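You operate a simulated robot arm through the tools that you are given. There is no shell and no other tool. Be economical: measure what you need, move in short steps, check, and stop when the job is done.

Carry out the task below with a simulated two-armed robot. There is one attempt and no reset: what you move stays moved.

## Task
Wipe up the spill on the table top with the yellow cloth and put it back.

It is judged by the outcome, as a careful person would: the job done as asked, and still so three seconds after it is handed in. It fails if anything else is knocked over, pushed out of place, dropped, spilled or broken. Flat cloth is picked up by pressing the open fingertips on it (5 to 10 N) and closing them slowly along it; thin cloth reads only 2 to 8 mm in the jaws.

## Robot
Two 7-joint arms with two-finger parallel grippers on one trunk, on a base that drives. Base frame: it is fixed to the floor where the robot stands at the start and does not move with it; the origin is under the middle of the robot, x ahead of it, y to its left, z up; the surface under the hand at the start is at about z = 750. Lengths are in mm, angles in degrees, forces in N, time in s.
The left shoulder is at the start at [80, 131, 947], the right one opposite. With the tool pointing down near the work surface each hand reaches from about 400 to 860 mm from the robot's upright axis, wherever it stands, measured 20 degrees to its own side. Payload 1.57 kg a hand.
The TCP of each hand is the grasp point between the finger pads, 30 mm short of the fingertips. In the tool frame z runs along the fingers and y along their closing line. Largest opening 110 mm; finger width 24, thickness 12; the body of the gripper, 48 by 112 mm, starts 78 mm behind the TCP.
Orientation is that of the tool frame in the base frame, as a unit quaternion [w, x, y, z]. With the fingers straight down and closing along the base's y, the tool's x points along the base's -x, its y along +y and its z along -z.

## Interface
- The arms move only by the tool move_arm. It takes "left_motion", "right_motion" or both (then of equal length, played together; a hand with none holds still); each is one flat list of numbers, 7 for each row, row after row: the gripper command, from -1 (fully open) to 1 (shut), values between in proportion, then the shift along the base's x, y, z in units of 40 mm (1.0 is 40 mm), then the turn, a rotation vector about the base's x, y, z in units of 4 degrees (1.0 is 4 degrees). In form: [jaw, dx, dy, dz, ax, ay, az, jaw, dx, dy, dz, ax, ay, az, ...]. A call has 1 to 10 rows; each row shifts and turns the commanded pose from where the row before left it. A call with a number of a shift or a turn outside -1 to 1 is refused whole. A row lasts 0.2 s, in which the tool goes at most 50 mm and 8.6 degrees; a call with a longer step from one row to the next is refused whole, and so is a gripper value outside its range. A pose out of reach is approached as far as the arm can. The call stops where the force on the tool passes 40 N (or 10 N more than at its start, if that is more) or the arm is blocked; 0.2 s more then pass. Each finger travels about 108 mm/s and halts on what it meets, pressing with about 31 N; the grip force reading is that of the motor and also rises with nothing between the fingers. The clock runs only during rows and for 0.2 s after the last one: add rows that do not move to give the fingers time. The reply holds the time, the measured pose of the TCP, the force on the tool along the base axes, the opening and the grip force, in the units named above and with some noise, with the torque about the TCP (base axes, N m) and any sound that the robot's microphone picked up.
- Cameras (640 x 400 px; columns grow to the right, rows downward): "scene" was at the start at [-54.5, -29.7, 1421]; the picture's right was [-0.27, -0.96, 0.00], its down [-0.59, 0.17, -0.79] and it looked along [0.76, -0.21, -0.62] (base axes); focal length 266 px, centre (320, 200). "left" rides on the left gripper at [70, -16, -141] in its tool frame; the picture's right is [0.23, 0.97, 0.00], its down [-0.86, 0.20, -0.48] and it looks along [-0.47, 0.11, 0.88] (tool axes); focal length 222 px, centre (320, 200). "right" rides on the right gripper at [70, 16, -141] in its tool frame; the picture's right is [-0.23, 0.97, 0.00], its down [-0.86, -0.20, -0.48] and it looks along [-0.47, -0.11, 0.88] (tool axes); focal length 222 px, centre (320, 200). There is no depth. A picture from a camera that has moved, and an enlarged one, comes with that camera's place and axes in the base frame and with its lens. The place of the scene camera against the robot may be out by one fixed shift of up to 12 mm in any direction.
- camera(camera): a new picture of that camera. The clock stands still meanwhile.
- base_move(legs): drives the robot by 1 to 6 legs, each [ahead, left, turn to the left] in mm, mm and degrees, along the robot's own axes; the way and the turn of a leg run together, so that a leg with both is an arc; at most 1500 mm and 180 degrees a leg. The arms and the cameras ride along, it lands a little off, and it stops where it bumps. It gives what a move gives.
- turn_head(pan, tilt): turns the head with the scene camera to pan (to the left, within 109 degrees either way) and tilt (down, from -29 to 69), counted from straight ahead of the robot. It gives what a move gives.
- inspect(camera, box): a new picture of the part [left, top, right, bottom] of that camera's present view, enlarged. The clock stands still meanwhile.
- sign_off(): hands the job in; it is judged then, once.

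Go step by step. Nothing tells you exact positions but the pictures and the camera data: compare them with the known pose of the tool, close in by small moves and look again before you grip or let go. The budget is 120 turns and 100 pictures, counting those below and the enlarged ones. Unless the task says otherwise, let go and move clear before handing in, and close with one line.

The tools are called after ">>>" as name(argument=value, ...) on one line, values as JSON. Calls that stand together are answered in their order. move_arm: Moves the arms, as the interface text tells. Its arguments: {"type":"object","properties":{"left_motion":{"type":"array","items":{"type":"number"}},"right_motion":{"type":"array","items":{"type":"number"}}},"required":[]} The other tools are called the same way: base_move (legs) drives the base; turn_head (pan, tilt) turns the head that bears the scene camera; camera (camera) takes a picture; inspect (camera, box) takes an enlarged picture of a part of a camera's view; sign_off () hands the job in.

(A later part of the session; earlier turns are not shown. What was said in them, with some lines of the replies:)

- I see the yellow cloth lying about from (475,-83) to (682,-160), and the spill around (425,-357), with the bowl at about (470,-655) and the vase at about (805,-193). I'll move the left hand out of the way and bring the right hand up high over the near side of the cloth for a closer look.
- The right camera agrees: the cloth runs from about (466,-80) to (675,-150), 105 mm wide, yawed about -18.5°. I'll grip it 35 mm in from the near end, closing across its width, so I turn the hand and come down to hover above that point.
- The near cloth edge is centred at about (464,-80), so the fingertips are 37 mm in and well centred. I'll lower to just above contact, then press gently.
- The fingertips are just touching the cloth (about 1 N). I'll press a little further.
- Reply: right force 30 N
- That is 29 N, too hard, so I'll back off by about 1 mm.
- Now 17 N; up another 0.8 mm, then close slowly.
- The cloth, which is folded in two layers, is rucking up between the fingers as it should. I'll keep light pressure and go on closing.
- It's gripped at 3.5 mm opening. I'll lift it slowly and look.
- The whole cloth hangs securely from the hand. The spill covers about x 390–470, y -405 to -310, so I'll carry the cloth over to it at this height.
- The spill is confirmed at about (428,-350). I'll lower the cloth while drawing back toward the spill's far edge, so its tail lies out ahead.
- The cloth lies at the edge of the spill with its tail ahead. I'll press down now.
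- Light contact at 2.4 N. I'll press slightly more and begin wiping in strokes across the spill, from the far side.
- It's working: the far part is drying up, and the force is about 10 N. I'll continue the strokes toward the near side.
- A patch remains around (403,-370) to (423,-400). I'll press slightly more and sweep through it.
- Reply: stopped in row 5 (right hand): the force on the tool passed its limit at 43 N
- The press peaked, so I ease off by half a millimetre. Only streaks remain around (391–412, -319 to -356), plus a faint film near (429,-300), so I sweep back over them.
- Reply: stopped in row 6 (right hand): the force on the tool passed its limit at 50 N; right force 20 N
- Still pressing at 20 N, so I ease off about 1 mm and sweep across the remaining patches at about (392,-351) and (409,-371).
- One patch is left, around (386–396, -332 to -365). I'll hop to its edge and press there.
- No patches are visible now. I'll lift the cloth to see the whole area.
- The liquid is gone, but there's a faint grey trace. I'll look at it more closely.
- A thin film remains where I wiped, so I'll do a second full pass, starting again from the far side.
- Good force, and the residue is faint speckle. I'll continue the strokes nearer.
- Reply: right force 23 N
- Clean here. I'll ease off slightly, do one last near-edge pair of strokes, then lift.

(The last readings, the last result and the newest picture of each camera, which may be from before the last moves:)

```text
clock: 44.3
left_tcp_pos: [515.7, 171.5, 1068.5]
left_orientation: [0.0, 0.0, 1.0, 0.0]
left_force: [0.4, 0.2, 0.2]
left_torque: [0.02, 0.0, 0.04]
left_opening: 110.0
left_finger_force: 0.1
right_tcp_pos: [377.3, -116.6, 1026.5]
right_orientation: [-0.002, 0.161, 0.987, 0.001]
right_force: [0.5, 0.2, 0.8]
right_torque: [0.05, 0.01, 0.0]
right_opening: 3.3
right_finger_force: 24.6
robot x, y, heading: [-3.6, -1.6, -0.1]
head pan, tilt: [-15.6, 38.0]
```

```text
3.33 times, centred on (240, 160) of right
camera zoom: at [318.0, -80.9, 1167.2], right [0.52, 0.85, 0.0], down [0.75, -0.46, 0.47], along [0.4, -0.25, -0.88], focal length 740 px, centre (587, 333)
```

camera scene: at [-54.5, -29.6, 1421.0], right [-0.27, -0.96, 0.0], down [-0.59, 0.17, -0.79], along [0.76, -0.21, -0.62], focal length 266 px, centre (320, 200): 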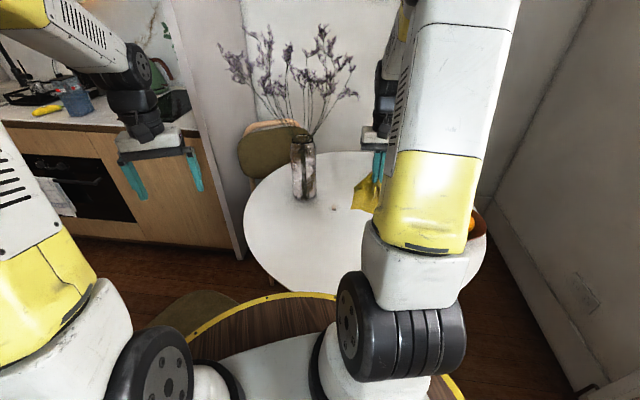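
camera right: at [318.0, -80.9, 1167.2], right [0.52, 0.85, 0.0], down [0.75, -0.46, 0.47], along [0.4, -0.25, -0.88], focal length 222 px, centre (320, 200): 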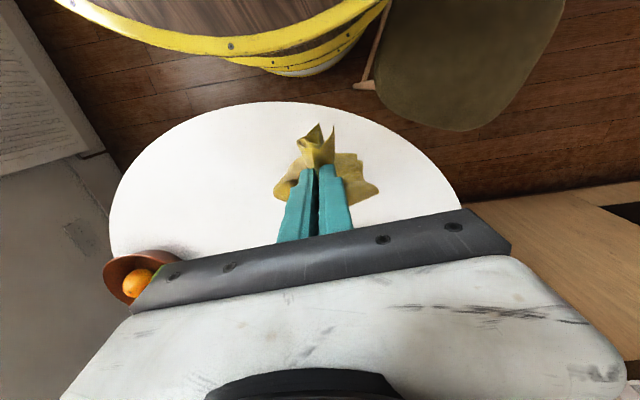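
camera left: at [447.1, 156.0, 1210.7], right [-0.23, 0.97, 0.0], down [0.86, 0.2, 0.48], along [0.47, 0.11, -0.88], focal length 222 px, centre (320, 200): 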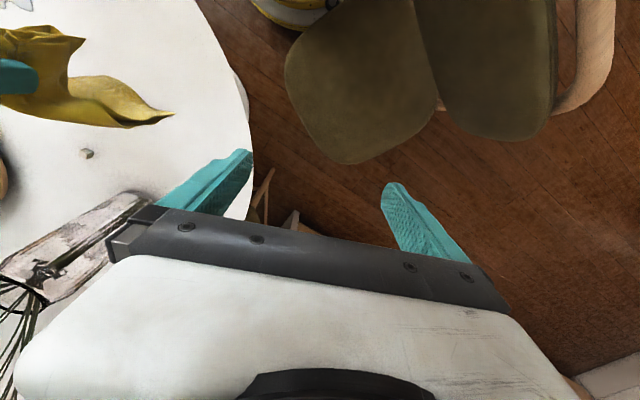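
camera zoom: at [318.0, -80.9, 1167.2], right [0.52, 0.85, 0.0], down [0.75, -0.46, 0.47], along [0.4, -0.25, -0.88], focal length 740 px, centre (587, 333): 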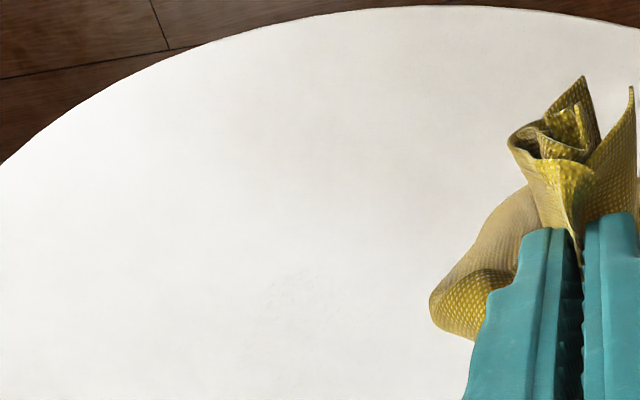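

The table is clean and dry now. Next I put the cloth back: forward above its old place (staying well short of the vase), then lower while drawing back so the tail lies out ahead, ending with the grip at about (500,-91).

>>> move_arm(right_motion=[1, 0.7, 0, -0.1, 0, 0, 0, 1, 0.8, 0, -0.1, 0, 0, 0, 1, 0.8, 0, -0.1, 0, 0, 0, 1, 0.8, 0, -0.1, 0, 0, 0, 1, 0.8, 0, -0.1, 0, 0, 0, 1, 0.6, 0, -0.1, 0, 0, 0, 1, 0.3, 0, -0.1, 0, 0, 0, 1, 0, 0, 0, 0, 0, 0])

>>> camera(camera="scene")

>>> camera(camera="left")

```text
clock: 46.1
left_tcp_pos: [516.5, 171.8, 1069.3]
left_orientation: [0.0, 0.0, 1.0, 0.0]
left_force: [0.3, 0.4, 0.3]
left_torque: [0.0, 0.0, -0.01]
left_opening: 110.2
left_finger_force: 0.0
right_tcp_pos: [571.5, -117.7, 995.9]
right_orientation: [-0.002, 0.16, 0.987, 0.0]
right_force: [-0.1, 0.9, -0.9]
right_torque: [0.02, -0.02, 0.0]
right_opening: 3.1
right_finger_force: 24.4
robot x, y, heading: [-3.2, -1.8, 0.0]
head pan, tilt: [-15.6, 38.0]
```

```text
69 pictures are left
camera scene: at [-54.5, -29.5, 1421.0], right [-0.27, -0.96, 0.0], down [-0.59, 0.17, -0.79], along [0.76, -0.21, -0.62], focal length 266 px, centre (320, 200)
```

scene: 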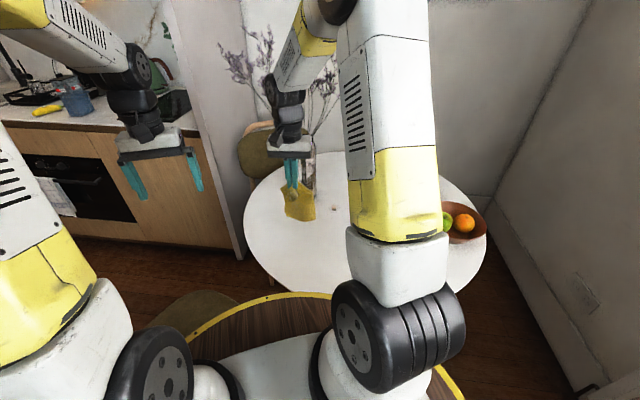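

```text
68 pictures are left
camera left: at [447.1, 156.1, 1210.6], right [-0.23, 0.97, 0.0], down [0.86, 0.2, 0.48], along [0.47, 0.11, -0.88], focal length 222 px, centre (320, 200)
```

left: 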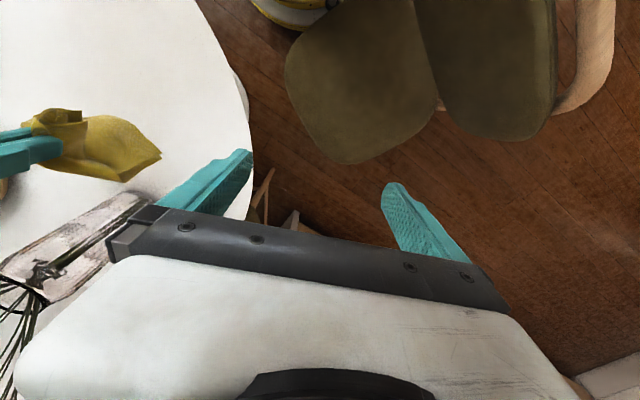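

The vase stands clear. I'll lower with the pull-back now.

>>> move_arm(right_motion=[1, 0, 0, -0.9, 0, 0, 0, 1, -0.1, 0, -0.9, 0, 0, 0, 1, -0.2, 0.05, -0.9, 0, 0, 0, 1, -0.3, 0.1, -0.9, 0, 0, 0, 1, -0.3, 0.1, -0.9, 0, 0, 0, 1, -0.35, 0.15, -0.5, 0, 0, 0, 1, -0.35, 0.15, -0.1, 0, 0, 0, 1, -0.2, 0.1, -0.05, 0, 0, 0, 1, 0, 0, 0, 0, 0, 0])

>>> camera(camera="right")

>>> inspect(camera="scene", box=[230, 150, 370, 290])

```text
clock: 48.1
left_tcp_pos: [516.0, 172.3, 1068.4]
left_orientation: [0.0, 0.0, 1.0, -0.001]
left_force: [0.0, -0.4, 0.6]
left_torque: [0.02, -0.02, 0.0]
left_opening: 110.2
left_finger_force: 0.1
right_tcp_pos: [498.1, -92.7, 790.2]
right_orientation: [-0.003, 0.161, 0.987, 0.0]
right_force: [0.3, -1.2, 0.2]
right_torque: [0.05, -0.04, -0.03]
right_opening: 3.2
right_finger_force: 24.2
robot x, y, heading: [0.5, 0.2, -0.0]
head pan, tilt: [-15.6, 38.0]
```

```text
67 pictures are left
camera right: at [437.8, -56.2, 933.0], right [0.52, 0.85, 0.0], down [0.75, -0.46, 0.47], along [0.4, -0.25, -0.88], focal length 222 px, centre (320, 200)
```

right: 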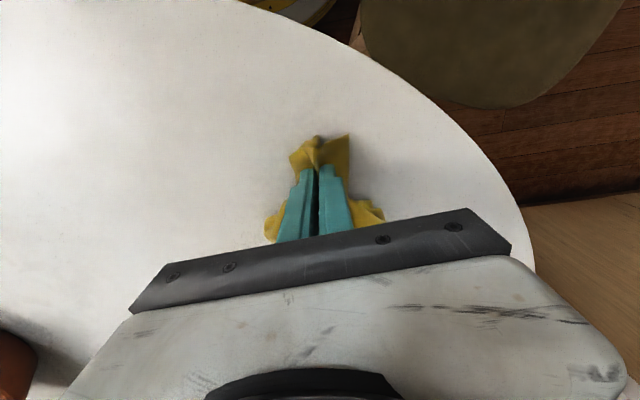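

```text
2.86 times, centred on (300, 220) of scene
camera zoom: at [-54.5, -29.5, 1421.0], right [-0.27, -0.96, 0.0], down [-0.59, 0.17, -0.79], along [0.76, -0.21, -0.62], focal length 760 px, centre (377, 143)
```

zoom: 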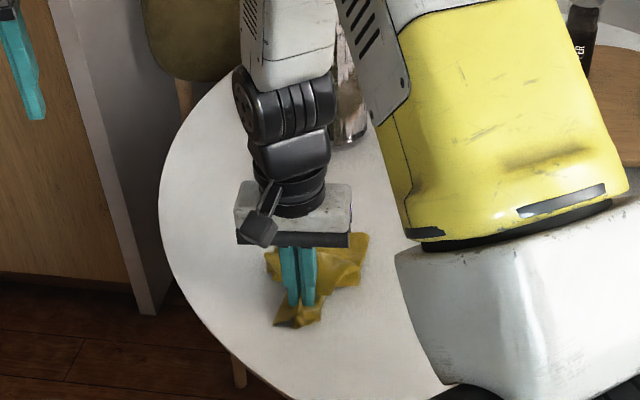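

The near end is back in place, but the tail reaches only to about x = 600 rather than 675. I'll release here, back up and look; then I can pinch the far end and draw it out flat.

>>> move_arm(right_motion=[1, 0, 0, -0.12, 0, 0, 0, 0.6, 0, 0, 0, 0, 0, 0, 0.2, 0, 0, 0, 0, 0, 0, 0.2, 0, 0, 0.3, 0, 0, 0, 0.2, 0, 0, 1, 0, 0, 0, 0.2, -0.4, 0, 1, 0, 0, 0, 0.2, -0.6, 0, 1, 0, 0, 0, 0.2, -0.6, 0, 1, 0, 0, 0, 0.2, 0, 0, 0.5, 0, 0, 0])

>>> camera(camera="right")

>>> inspect(camera="scene", box=[230, 150, 370, 290])

```text
clock: 50.1
left_tcp_pos: [516.4, 172.2, 1067.9]
left_orientation: [0.001, 0.001, 1.0, 0.0]
left_force: [0.6, -0.2, -0.2]
left_torque: [0.0, -0.02, 0.0]
left_opening: 110.0
left_finger_force: 0.0
right_tcp_pos: [437.2, -92.0, 977.9]
right_orientation: [-0.003, 0.16, 0.987, 0.0]
right_force: [-0.3, -0.7, -0.8]
right_torque: [-0.02, 0.01, 0.0]
right_opening: 44.1
right_finger_force: 0.1
robot x, y, heading: [-1.3, -0.1, -0.2]
head pan, tilt: [-15.6, 38.0]
```

```text
65 pictures are left
camera right: at [378.1, -55.6, 1120.2], right [0.52, 0.85, 0.0], down [0.75, -0.46, 0.47], along [0.4, -0.25, -0.88], focal length 222 px, centre (320, 200)
```

right: 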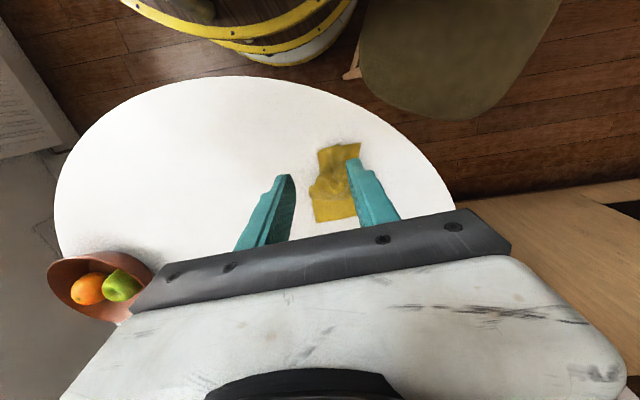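

```text
2.86 times, centred on (300, 220) of scene
camera zoom: at [-54.4, -29.5, 1421.0], right [-0.27, -0.96, 0.0], down [-0.59, 0.17, -0.79], along [0.76, -0.21, -0.62], focal length 760 px, centre (377, 143)
```

zoom: 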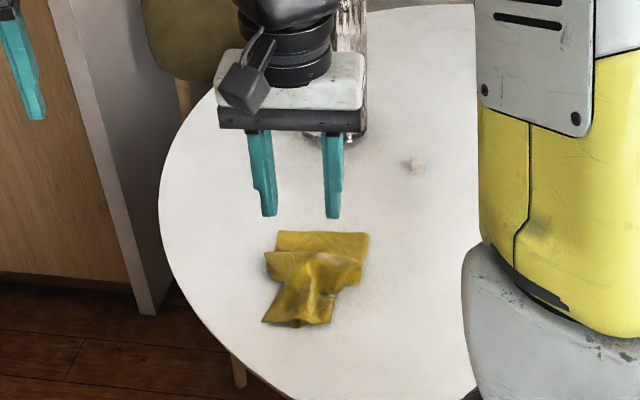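

The cloth lies in place with a Z-fold in the middle; its far edge is centred at (614,-145), about 60 mm short. I'll tilt the hand back 20°, which keeps the wrist away from the vase, and bring it low over the strip at the far edge.

>>> move_arm(right_motion=[0.1, 0.75, -0.23, -0.64, -0.317, -0.948, 0, 0.1, 0.75, -0.23, -0.64, -0.317, -0.948, 0, 0.1, 0.75, -0.23, -0.64, -0.317, -0.948, 0, 0.1, 0.75, -0.23, -0.64, -0.317, -0.948, 0, 0.1, 0.75, -0.23, -0.64, -0.317, -0.948, 0, 0.1, 0, 0, 0, 0, 0, 0])

>>> camera(camera="right")

>>> inspect(camera="scene", box=[220, 80, 380, 280])

```text
clock: 51.5
left_tcp_pos: [516.2, 171.5, 1070.2]
left_orientation: [0.0, 0.0, 1.0, 0.0]
left_force: [-0.3, 0.1, -0.1]
left_torque: [-0.01, 0.0, 0.01]
left_opening: 109.8
left_finger_force: 0.1
right_tcp_pos: [582.5, -137.4, 849.7]
right_orientation: [0.169, 0.158, 0.972, -0.027]
right_force: [-0.2, 0.2, 0.2]
right_torque: [0.01, -0.02, -0.03]
right_opening: 49.8
right_finger_force: 0.1
robot x, y, heading: [-0.5, -0.5, 0.0]
head pan, tilt: [-15.6, 38.0]
```

```text
63 pictures are left
camera right: at [481.4, -87.0, 959.8], right [0.51, 0.86, 0.08], down [0.55, -0.39, 0.74], along [0.66, -0.34, -0.67], focal length 222 px, centre (320, 200)
```

right: 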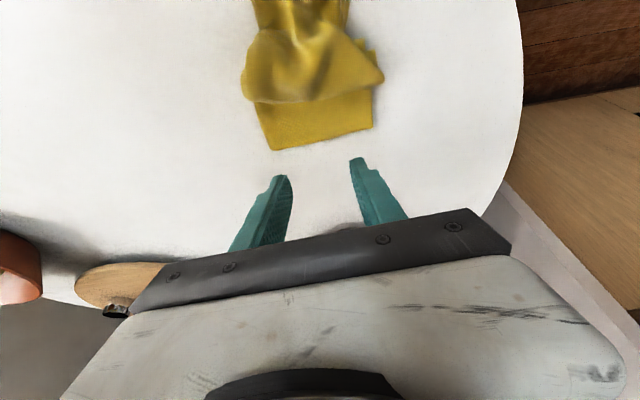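

```text
2.00 times, centred on (300, 180) of scene
camera zoom: at [-54.6, -29.5, 1421.0], right [-0.27, -0.96, 0.0], down [-0.59, 0.17, -0.79], along [0.76, -0.21, -0.62], focal length 532 px, centre (360, 240)
```

zoom: 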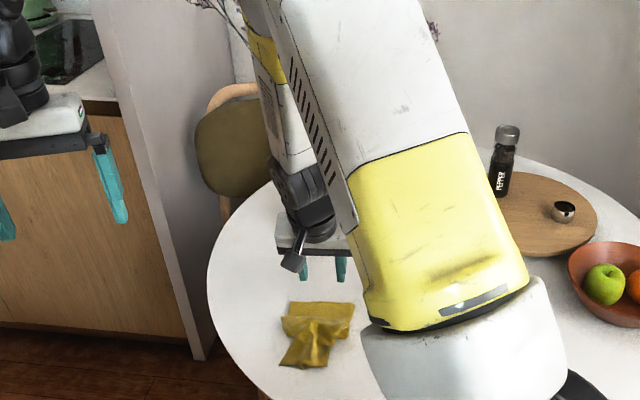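

The far strip spans about x = 563–605 here, so the fingertips will land in the middle of it if I go straight down with a small shift left.

>>> move_arm(right_motion=[0.1, 0, 0.1, -0.8, 0, 0, 0, 0.1, 0, 0, -0.65, 0, 0, 0, 0.1, 0, 0, -0.08, 0, 0, 0, 0.1, 0, 0, 0, 0, 0, 0])

>>> camera(camera="right")

```text
clock: 52.5
left_tcp_pos: [516.2, 171.8, 1068.7]
left_orientation: [-0.001, -0.001, 1.0, -0.001]
left_force: [-0.2, -0.7, -0.2]
left_torque: [0.03, 0.0, 0.04]
left_opening: 110.1
left_finger_force: 0.1
right_tcp_pos: [584.8, -135.8, 789.5]
right_orientation: [0.169, 0.158, 0.972, -0.027]
right_force: [0.6, 1.0, 0.2]
right_torque: [0.04, 0.02, -0.01]
right_opening: 49.7
right_finger_force: 0.0
robot x, y, heading: [-4.7, -0.3, 0.1]
head pan, tilt: [-15.6, 38.0]
```

```text
61 pictures are left
camera right: at [482.8, -83.3, 899.6], right [0.51, 0.86, 0.08], down [0.55, -0.39, 0.74], along [0.66, -0.34, -0.67], focal length 222 px, centre (320, 200)
```

right: 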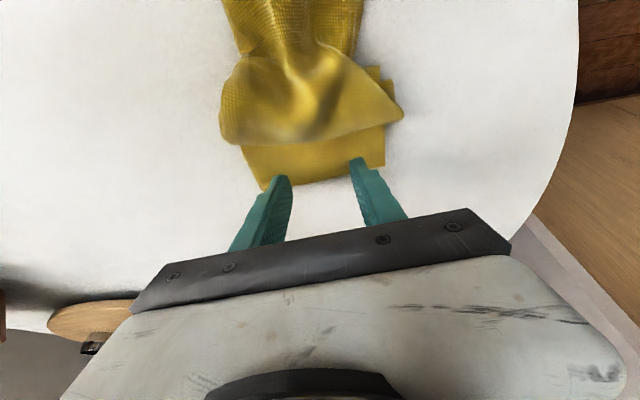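

The fingertips are about 20 mm inside the far edge and just clear of the fold. I'll press down gently.

>>> move_arm(right_motion=[0.1, -0.05, 0, -0.13, 0, 0, 0, 0.1, 0, 0, 0, 0, 0, 0])

```text
clock: 53.1
left_tcp_pos: [516.0, 172.1, 1068.4]
left_orientation: [-0.001, 0.0, 1.0, 0.0]
left_force: [0.2, -0.7, 0.0]
left_torque: [0.02, 0.01, 0.02]
left_opening: 109.8
left_finger_force: 0.2
right_tcp_pos: [581.7, -132.9, 783.8]
right_orientation: [0.17, 0.158, 0.972, -0.027]
right_force: [0.1, -0.3, 2.8]
right_torque: [-0.01, -0.03, 0.02]
right_opening: 49.7
right_finger_force: 0.0
robot x, y, heading: [-1.3, -1.9, 0.2]
head pan, tilt: [-15.6, 38.0]
```

>>> move_arm(right_motion=[0.1, 0, 0, -0.016, 0, 0, 0, 0.2, 0, 0, 0, 0, 0, 0, 0.3, 0, 0, 0, 0, 0, 0, 0.4, 0, 0, 0, 0, 0, 0, 0.5, 0, 0, 0, 0, 0, 0, 0.6, 0, 0, 0, 0, 0, 0, 0.7, 0, 0, 0, 0, 0, 0, 0.85, 0, 0, 0, 0, 0, 0, 1, 0, 0, 0, 0, 0, 0, 1, 0, 0, 0, 0, 0, 0])

>>> camera(camera="right")

```text
clock: 55.3
left_tcp_pos: [515.4, 172.3, 1070.1]
left_orientation: [0.0, 0.0, 1.0, 0.0]
left_force: [-0.2, -0.6, -0.1]
left_torque: [0.01, 0.02, 0.03]
left_opening: 110.0
left_finger_force: 0.2
right_tcp_pos: [581.9, -132.9, 785.0]
right_orientation: [0.169, 0.158, 0.973, -0.027]
right_force: [1.1, 3.9, 32.0]
right_torque: [0.14, -0.04, 0.02]
right_opening: 4.8
right_finger_force: 25.7
robot x, y, heading: [1.9, -0.8, 0.4]
head pan, tilt: [-15.6, 38.0]
```

```text
60 pictures are left
camera right: at [480.5, -82.1, 893.4], right [0.51, 0.86, 0.08], down [0.55, -0.39, 0.74], along [0.66, -0.34, -0.67], focal length 222 px, centre (320, 200)
```

right: 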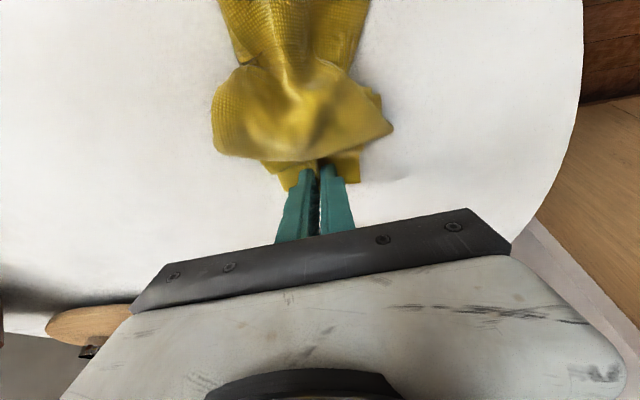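

Gripped at 4.8 mm. I'll raise it a few mm and draw it forward slowly, checking on the way.

>>> move_arm(right_motion=[1, 0, 0, 0.15, 0, 0, 0, 1, 0.25, -0.03, 0, 0, 0, 0, 1, 0.3, -0.04, 0, 0, 0, 0, 1, 0.3, -0.04, 0, 0, 0, 0, 1, 0.3, -0.04, 0, 0, 0, 0, 1, 0, 0, 0, 0, 0, 0])

>>> camera(camera="right")

>>> inspect(camera="scene", box=[220, 80, 380, 280])

```text
clock: 56.7
left_tcp_pos: [515.9, 172.0, 1069.6]
left_orientation: [-0.001, 0.0, 1.0, 0.001]
left_force: [0.0, 0.0, 0.0]
left_torque: [0.0, -0.04, 0.02]
left_opening: 109.9
left_finger_force: 0.0
right_tcp_pos: [628.0, -140.1, 789.8]
right_orientation: [0.169, 0.159, 0.972, -0.028]
right_force: [-1.0, -0.2, 0.1]
right_torque: [0.0, 0.05, 0.0]
right_opening: 4.1
right_finger_force: 25.3
robot x, y, heading: [-1.2, 3.4, 0.1]
head pan, tilt: [-15.6, 38.0]
```

```text
59 pictures are left
camera right: at [526.7, -89.4, 898.8], right [0.51, 0.86, 0.08], down [0.55, -0.39, 0.74], along [0.66, -0.34, -0.67], focal length 222 px, centre (320, 200)
```

right: 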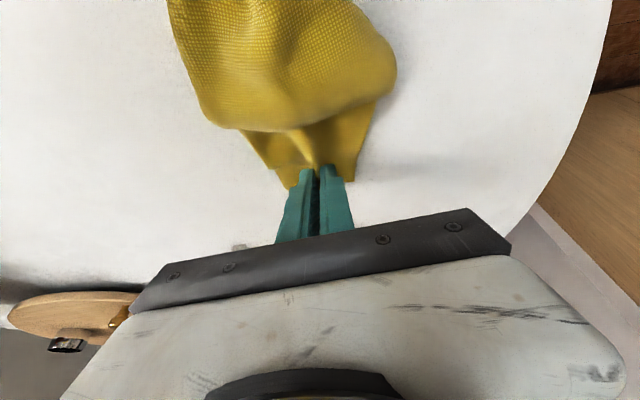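

```text
2.00 times, centred on (300, 180) of scene
camera zoom: at [-54.6, -29.5, 1421.0], right [-0.27, -0.96, 0.0], down [-0.59, 0.17, -0.79], along [0.76, -0.21, -0.62], focal length 532 px, centre (360, 240)
```

zoom: 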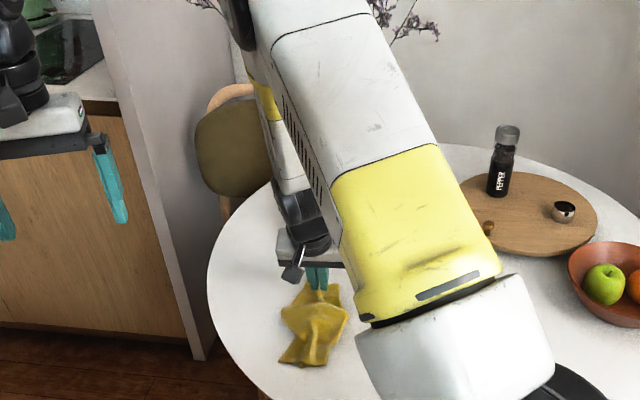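

The fold is opening up. Another 28 mm.

>>> move_arm(right_motion=[1, 0.25, -0.04, 0, 0, 0, 0, 1, 0.25, -0.04, 0, 0, 0, 0, 1, 0.2, -0.02, 0, 0, 0, 0, 1, 0, 0, 0, 0, 0, 0])

>>> camera(camera="right")

>>> inspect(camera="scene", box=[220, 80, 380, 280])

```text
clock: 57.7
left_tcp_pos: [516.3, 171.5, 1069.5]
left_orientation: [0.001, 0.001, 1.0, 0.0]
left_force: [0.2, 0.3, -0.2]
left_torque: [-0.01, -0.04, -0.01]
left_opening: 109.9
left_finger_force: 0.0
right_tcp_pos: [655.8, -144.3, 788.9]
right_orientation: [0.169, 0.159, 0.972, -0.028]
right_force: [-0.1, 0.4, 0.8]
right_torque: [0.01, 0.05, 0.0]
right_opening: 4.4
right_finger_force: 24.6
robot x, y, heading: [-1.9, 0.6, -0.0]
head pan, tilt: [-15.6, 38.0]
```

```text
57 pictures are left
camera right: at [554.9, -93.3, 899.2], right [0.51, 0.86, 0.08], down [0.55, -0.39, 0.74], along [0.66, -0.34, -0.67], focal length 222 px, centre (320, 200)
```

right: 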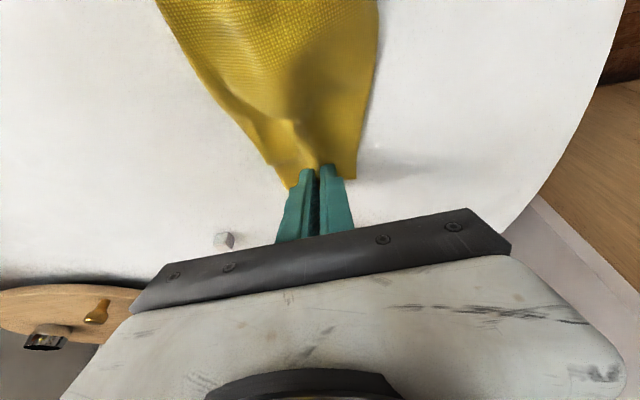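

```text
2.00 times, centred on (300, 180) of scene
camera zoom: at [-54.5, -29.5, 1421.0], right [-0.27, -0.96, 0.0], down [-0.59, 0.17, -0.79], along [0.76, -0.21, -0.62], focal length 532 px, centre (360, 240)
```

zoom: 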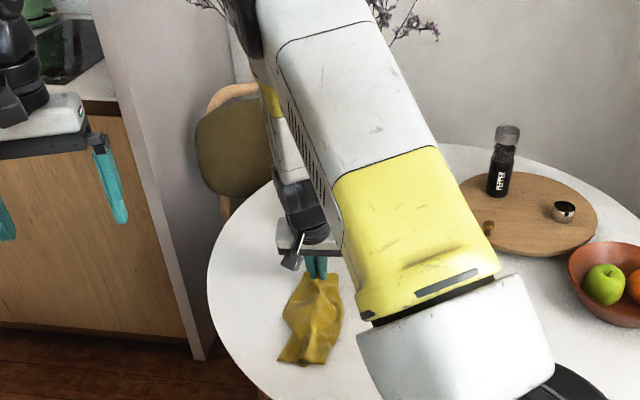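

The fold is drawn out flat. I'll lower it, open the fingers slowly so the pinched part spreads again, and retreat up and back.

>>> move_arm(right_motion=[1, 0, 0, -0.1, 0, 0, 0, 0.8, 0, 0, 0, 0, 0, 0, 0.6, 0, 0, 0, 0, 0, 0, 0.4, 0, 0, 0, 0, 0, 0, 0.2, 0, 0, 0, 0, 0, 0, 0.2, 0, 0, 0.15, 0, 0, 0, 0.2, 0, 0, 0.8, 0, 0, 0, 0.2, -0.6, 0.2, 0.9, 0, 0, 0, 0.2, -0.8, 0.2, 0.8, 0, 0, 0, 0.2, -0.9, 0.2, 0.6, 0, 0, 0])

>>> move_arm(right_motion=[0.2, -0.9, 0.2, 0.6, 0, 0, 0, 0.2, -0.9, 0.2, 0.6, 0, 0, 0, 0.2, -0.9, 0, 0.6, 0, 0, 0, 0.2, -0.6, 0, 0.5, 0, 0, 0])

>>> camera(camera="right")

>>> inspect(camera="scene", box=[220, 80, 380, 280])

```text
clock: 59.9
left_tcp_pos: [516.3, 172.1, 1068.9]
left_orientation: [0.0, 0.0, 1.0, 0.0]
left_force: [0.4, -0.8, 0.1]
left_torque: [0.02, 0.02, 0.01]
left_opening: 109.8
left_finger_force: 0.0
right_tcp_pos: [565.9, -120.9, 916.1]
right_orientation: [0.169, 0.158, 0.973, -0.027]
right_force: [0.8, 1.0, 0.0]
right_torque: [-0.03, 0.04, 0.01]
right_opening: 43.9
right_finger_force: 0.1
robot x, y, heading: [1.4, 0.5, -0.1]
head pan, tilt: [-15.6, 38.0]
```

```text
clock: 60.9
left_tcp_pos: [516.2, 172.6, 1069.0]
left_orientation: [0.001, 0.0, 1.0, 0.0]
left_force: [0.2, -0.1, -0.3]
left_torque: [-0.05, 0.0, 0.0]
left_opening: 109.8
left_finger_force: 0.0
right_tcp_pos: [432.7, -103.0, 1007.3]
right_orientation: [0.168, 0.158, 0.973, -0.028]
right_force: [0.6, 0.3, 0.2]
right_torque: [-0.01, 0.0, 0.0]
right_opening: 44.0
right_finger_force: 0.1
robot x, y, heading: [2.9, 0.5, -0.2]
head pan, tilt: [-15.6, 38.0]
```

```text
55 pictures are left
camera right: at [331.0, -53.1, 1117.1], right [0.51, 0.86, 0.08], down [0.55, -0.39, 0.74], along [0.66, -0.34, -0.67], focal length 222 px, centre (320, 200)
```

right: 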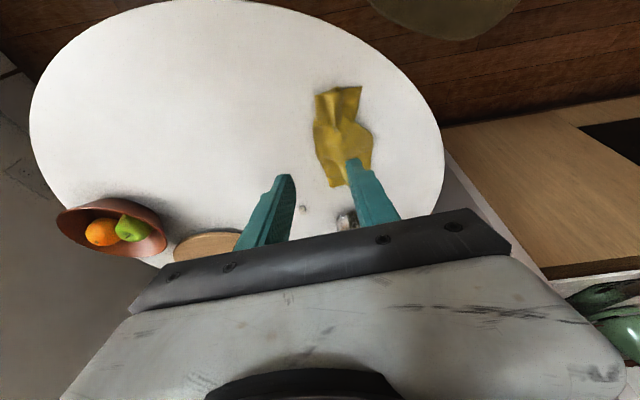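

```text
2.00 times, centred on (300, 180) of scene
camera zoom: at [-54.2, -29.3, 1421.1], right [-0.27, -0.96, 0.0], down [-0.59, 0.17, -0.79], along [0.76, -0.21, -0.62], focal length 532 px, centre (360, 240)
```

zoom: 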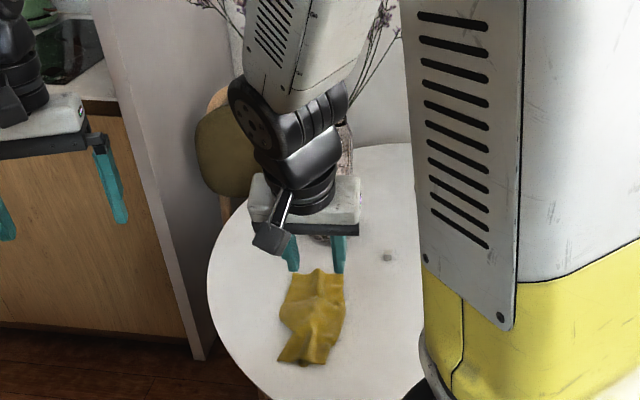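

The cloth now lies flat within about 10 mm of its original outline. I'll move the right hand clear toward its starting place and take a last look.

>>> move_arm(right_motion=[0, 0, -0.5, 0.5, 0.317, 0.948, 0, -0.5, 0, -0.9, 0.3, 0.317, 0.948, 0, -1, 0, -0.9, 0.2, 0.317, 0.948, 0, -1, 0, -0.9, 0, 0.317, 0.948, 0, -1, 0, -0.9, 0, 0.317, 0.948, 0, -1, 0, -1, 0, 0, 0, 0.9, -1, 0, -1, 0, 0, 0, 0.9, -1, 0, -1, 0, 0, 0, 0.9, -1, 0, -1, 0, 0, 0, 0.9, -1, 0, -1, 0, 0, 0, 0.9])

>>> move_arm(right_motion=[-1, 0, -1, 0, 0, 0, 0, -1, 0, -1, 0, 0, 0, 0, -1, 0, -0.6, 0, 0, 0, 0])

>>> camera(camera="right")

>>> camera(camera="scene")

```text
clock: 63.1
left_tcp_pos: [516.0, 172.3, 1069.8]
left_orientation: [0.0, 0.0, 1.0, 0.0]
left_force: [0.6, -0.5, 0.5]
left_torque: [-0.03, 0.01, -0.04]
left_opening: 109.9
left_finger_force: 0.1
right_tcp_pos: [432.9, -468.1, 1047.5]
right_orientation: [-0.003, 0.003, 1.0, 0.0]
right_force: [0.1, 0.1, 0.0]
right_torque: [0.01, 0.0, -0.02]
right_opening: 109.9
right_finger_force: 0.0
robot x, y, heading: [2.2, 1.0, -0.1]
head pan, tilt: [-15.6, 38.0]
```

```text
clock: 63.9
left_tcp_pos: [515.5, 171.7, 1069.5]
left_orientation: [0.0, 0.0, 1.0, 0.0]
left_force: [0.3, -0.3, 0.5]
left_torque: [-0.06, 0.02, -0.02]
left_opening: 109.9
left_finger_force: 0.0
right_tcp_pos: [434.8, -572.9, 1046.7]
right_orientation: [-0.002, 0.004, 1.0, -0.001]
right_force: [0.7, 0.1, 0.3]
right_torque: [-0.03, -0.03, 0.0]
right_opening: 110.1
right_finger_force: 0.0
robot x, y, heading: [-0.7, -1.1, -0.3]
head pan, tilt: [-15.6, 38.0]
```

```text
53 pictures are left
camera right: at [365.9, -556.7, 1189.3], right [0.23, 0.97, 0.0], down [0.86, -0.21, 0.47], along [0.46, -0.11, -0.88], focal length 222 px, centre (320, 200)
```

right: 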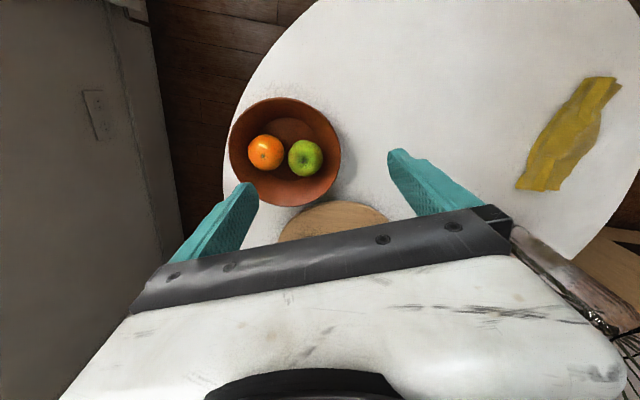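

```text
52 pictures are left
camera scene: at [-54.6, -29.3, 1421.0], right [-0.27, -0.96, 0.0], down [-0.59, 0.17, -0.79], along [0.76, -0.21, -0.62], focal length 266 px, centre (320, 200)
```

scene: 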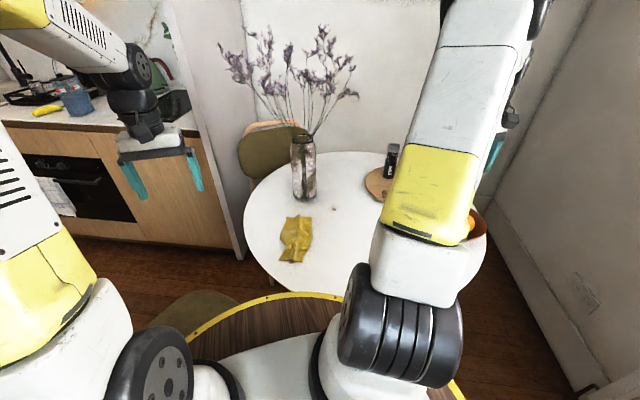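

The spill is gone, the cloth is back where it lay, everything else is undisturbed and both hands are clear, so I'm handing in.

>>> sign_off()

```text
The job is handed in.
```

I wiped up the spill with the yellow cloth and put the cloth back flat, within about 10 mm of where it lay; nothing else was disturbed.
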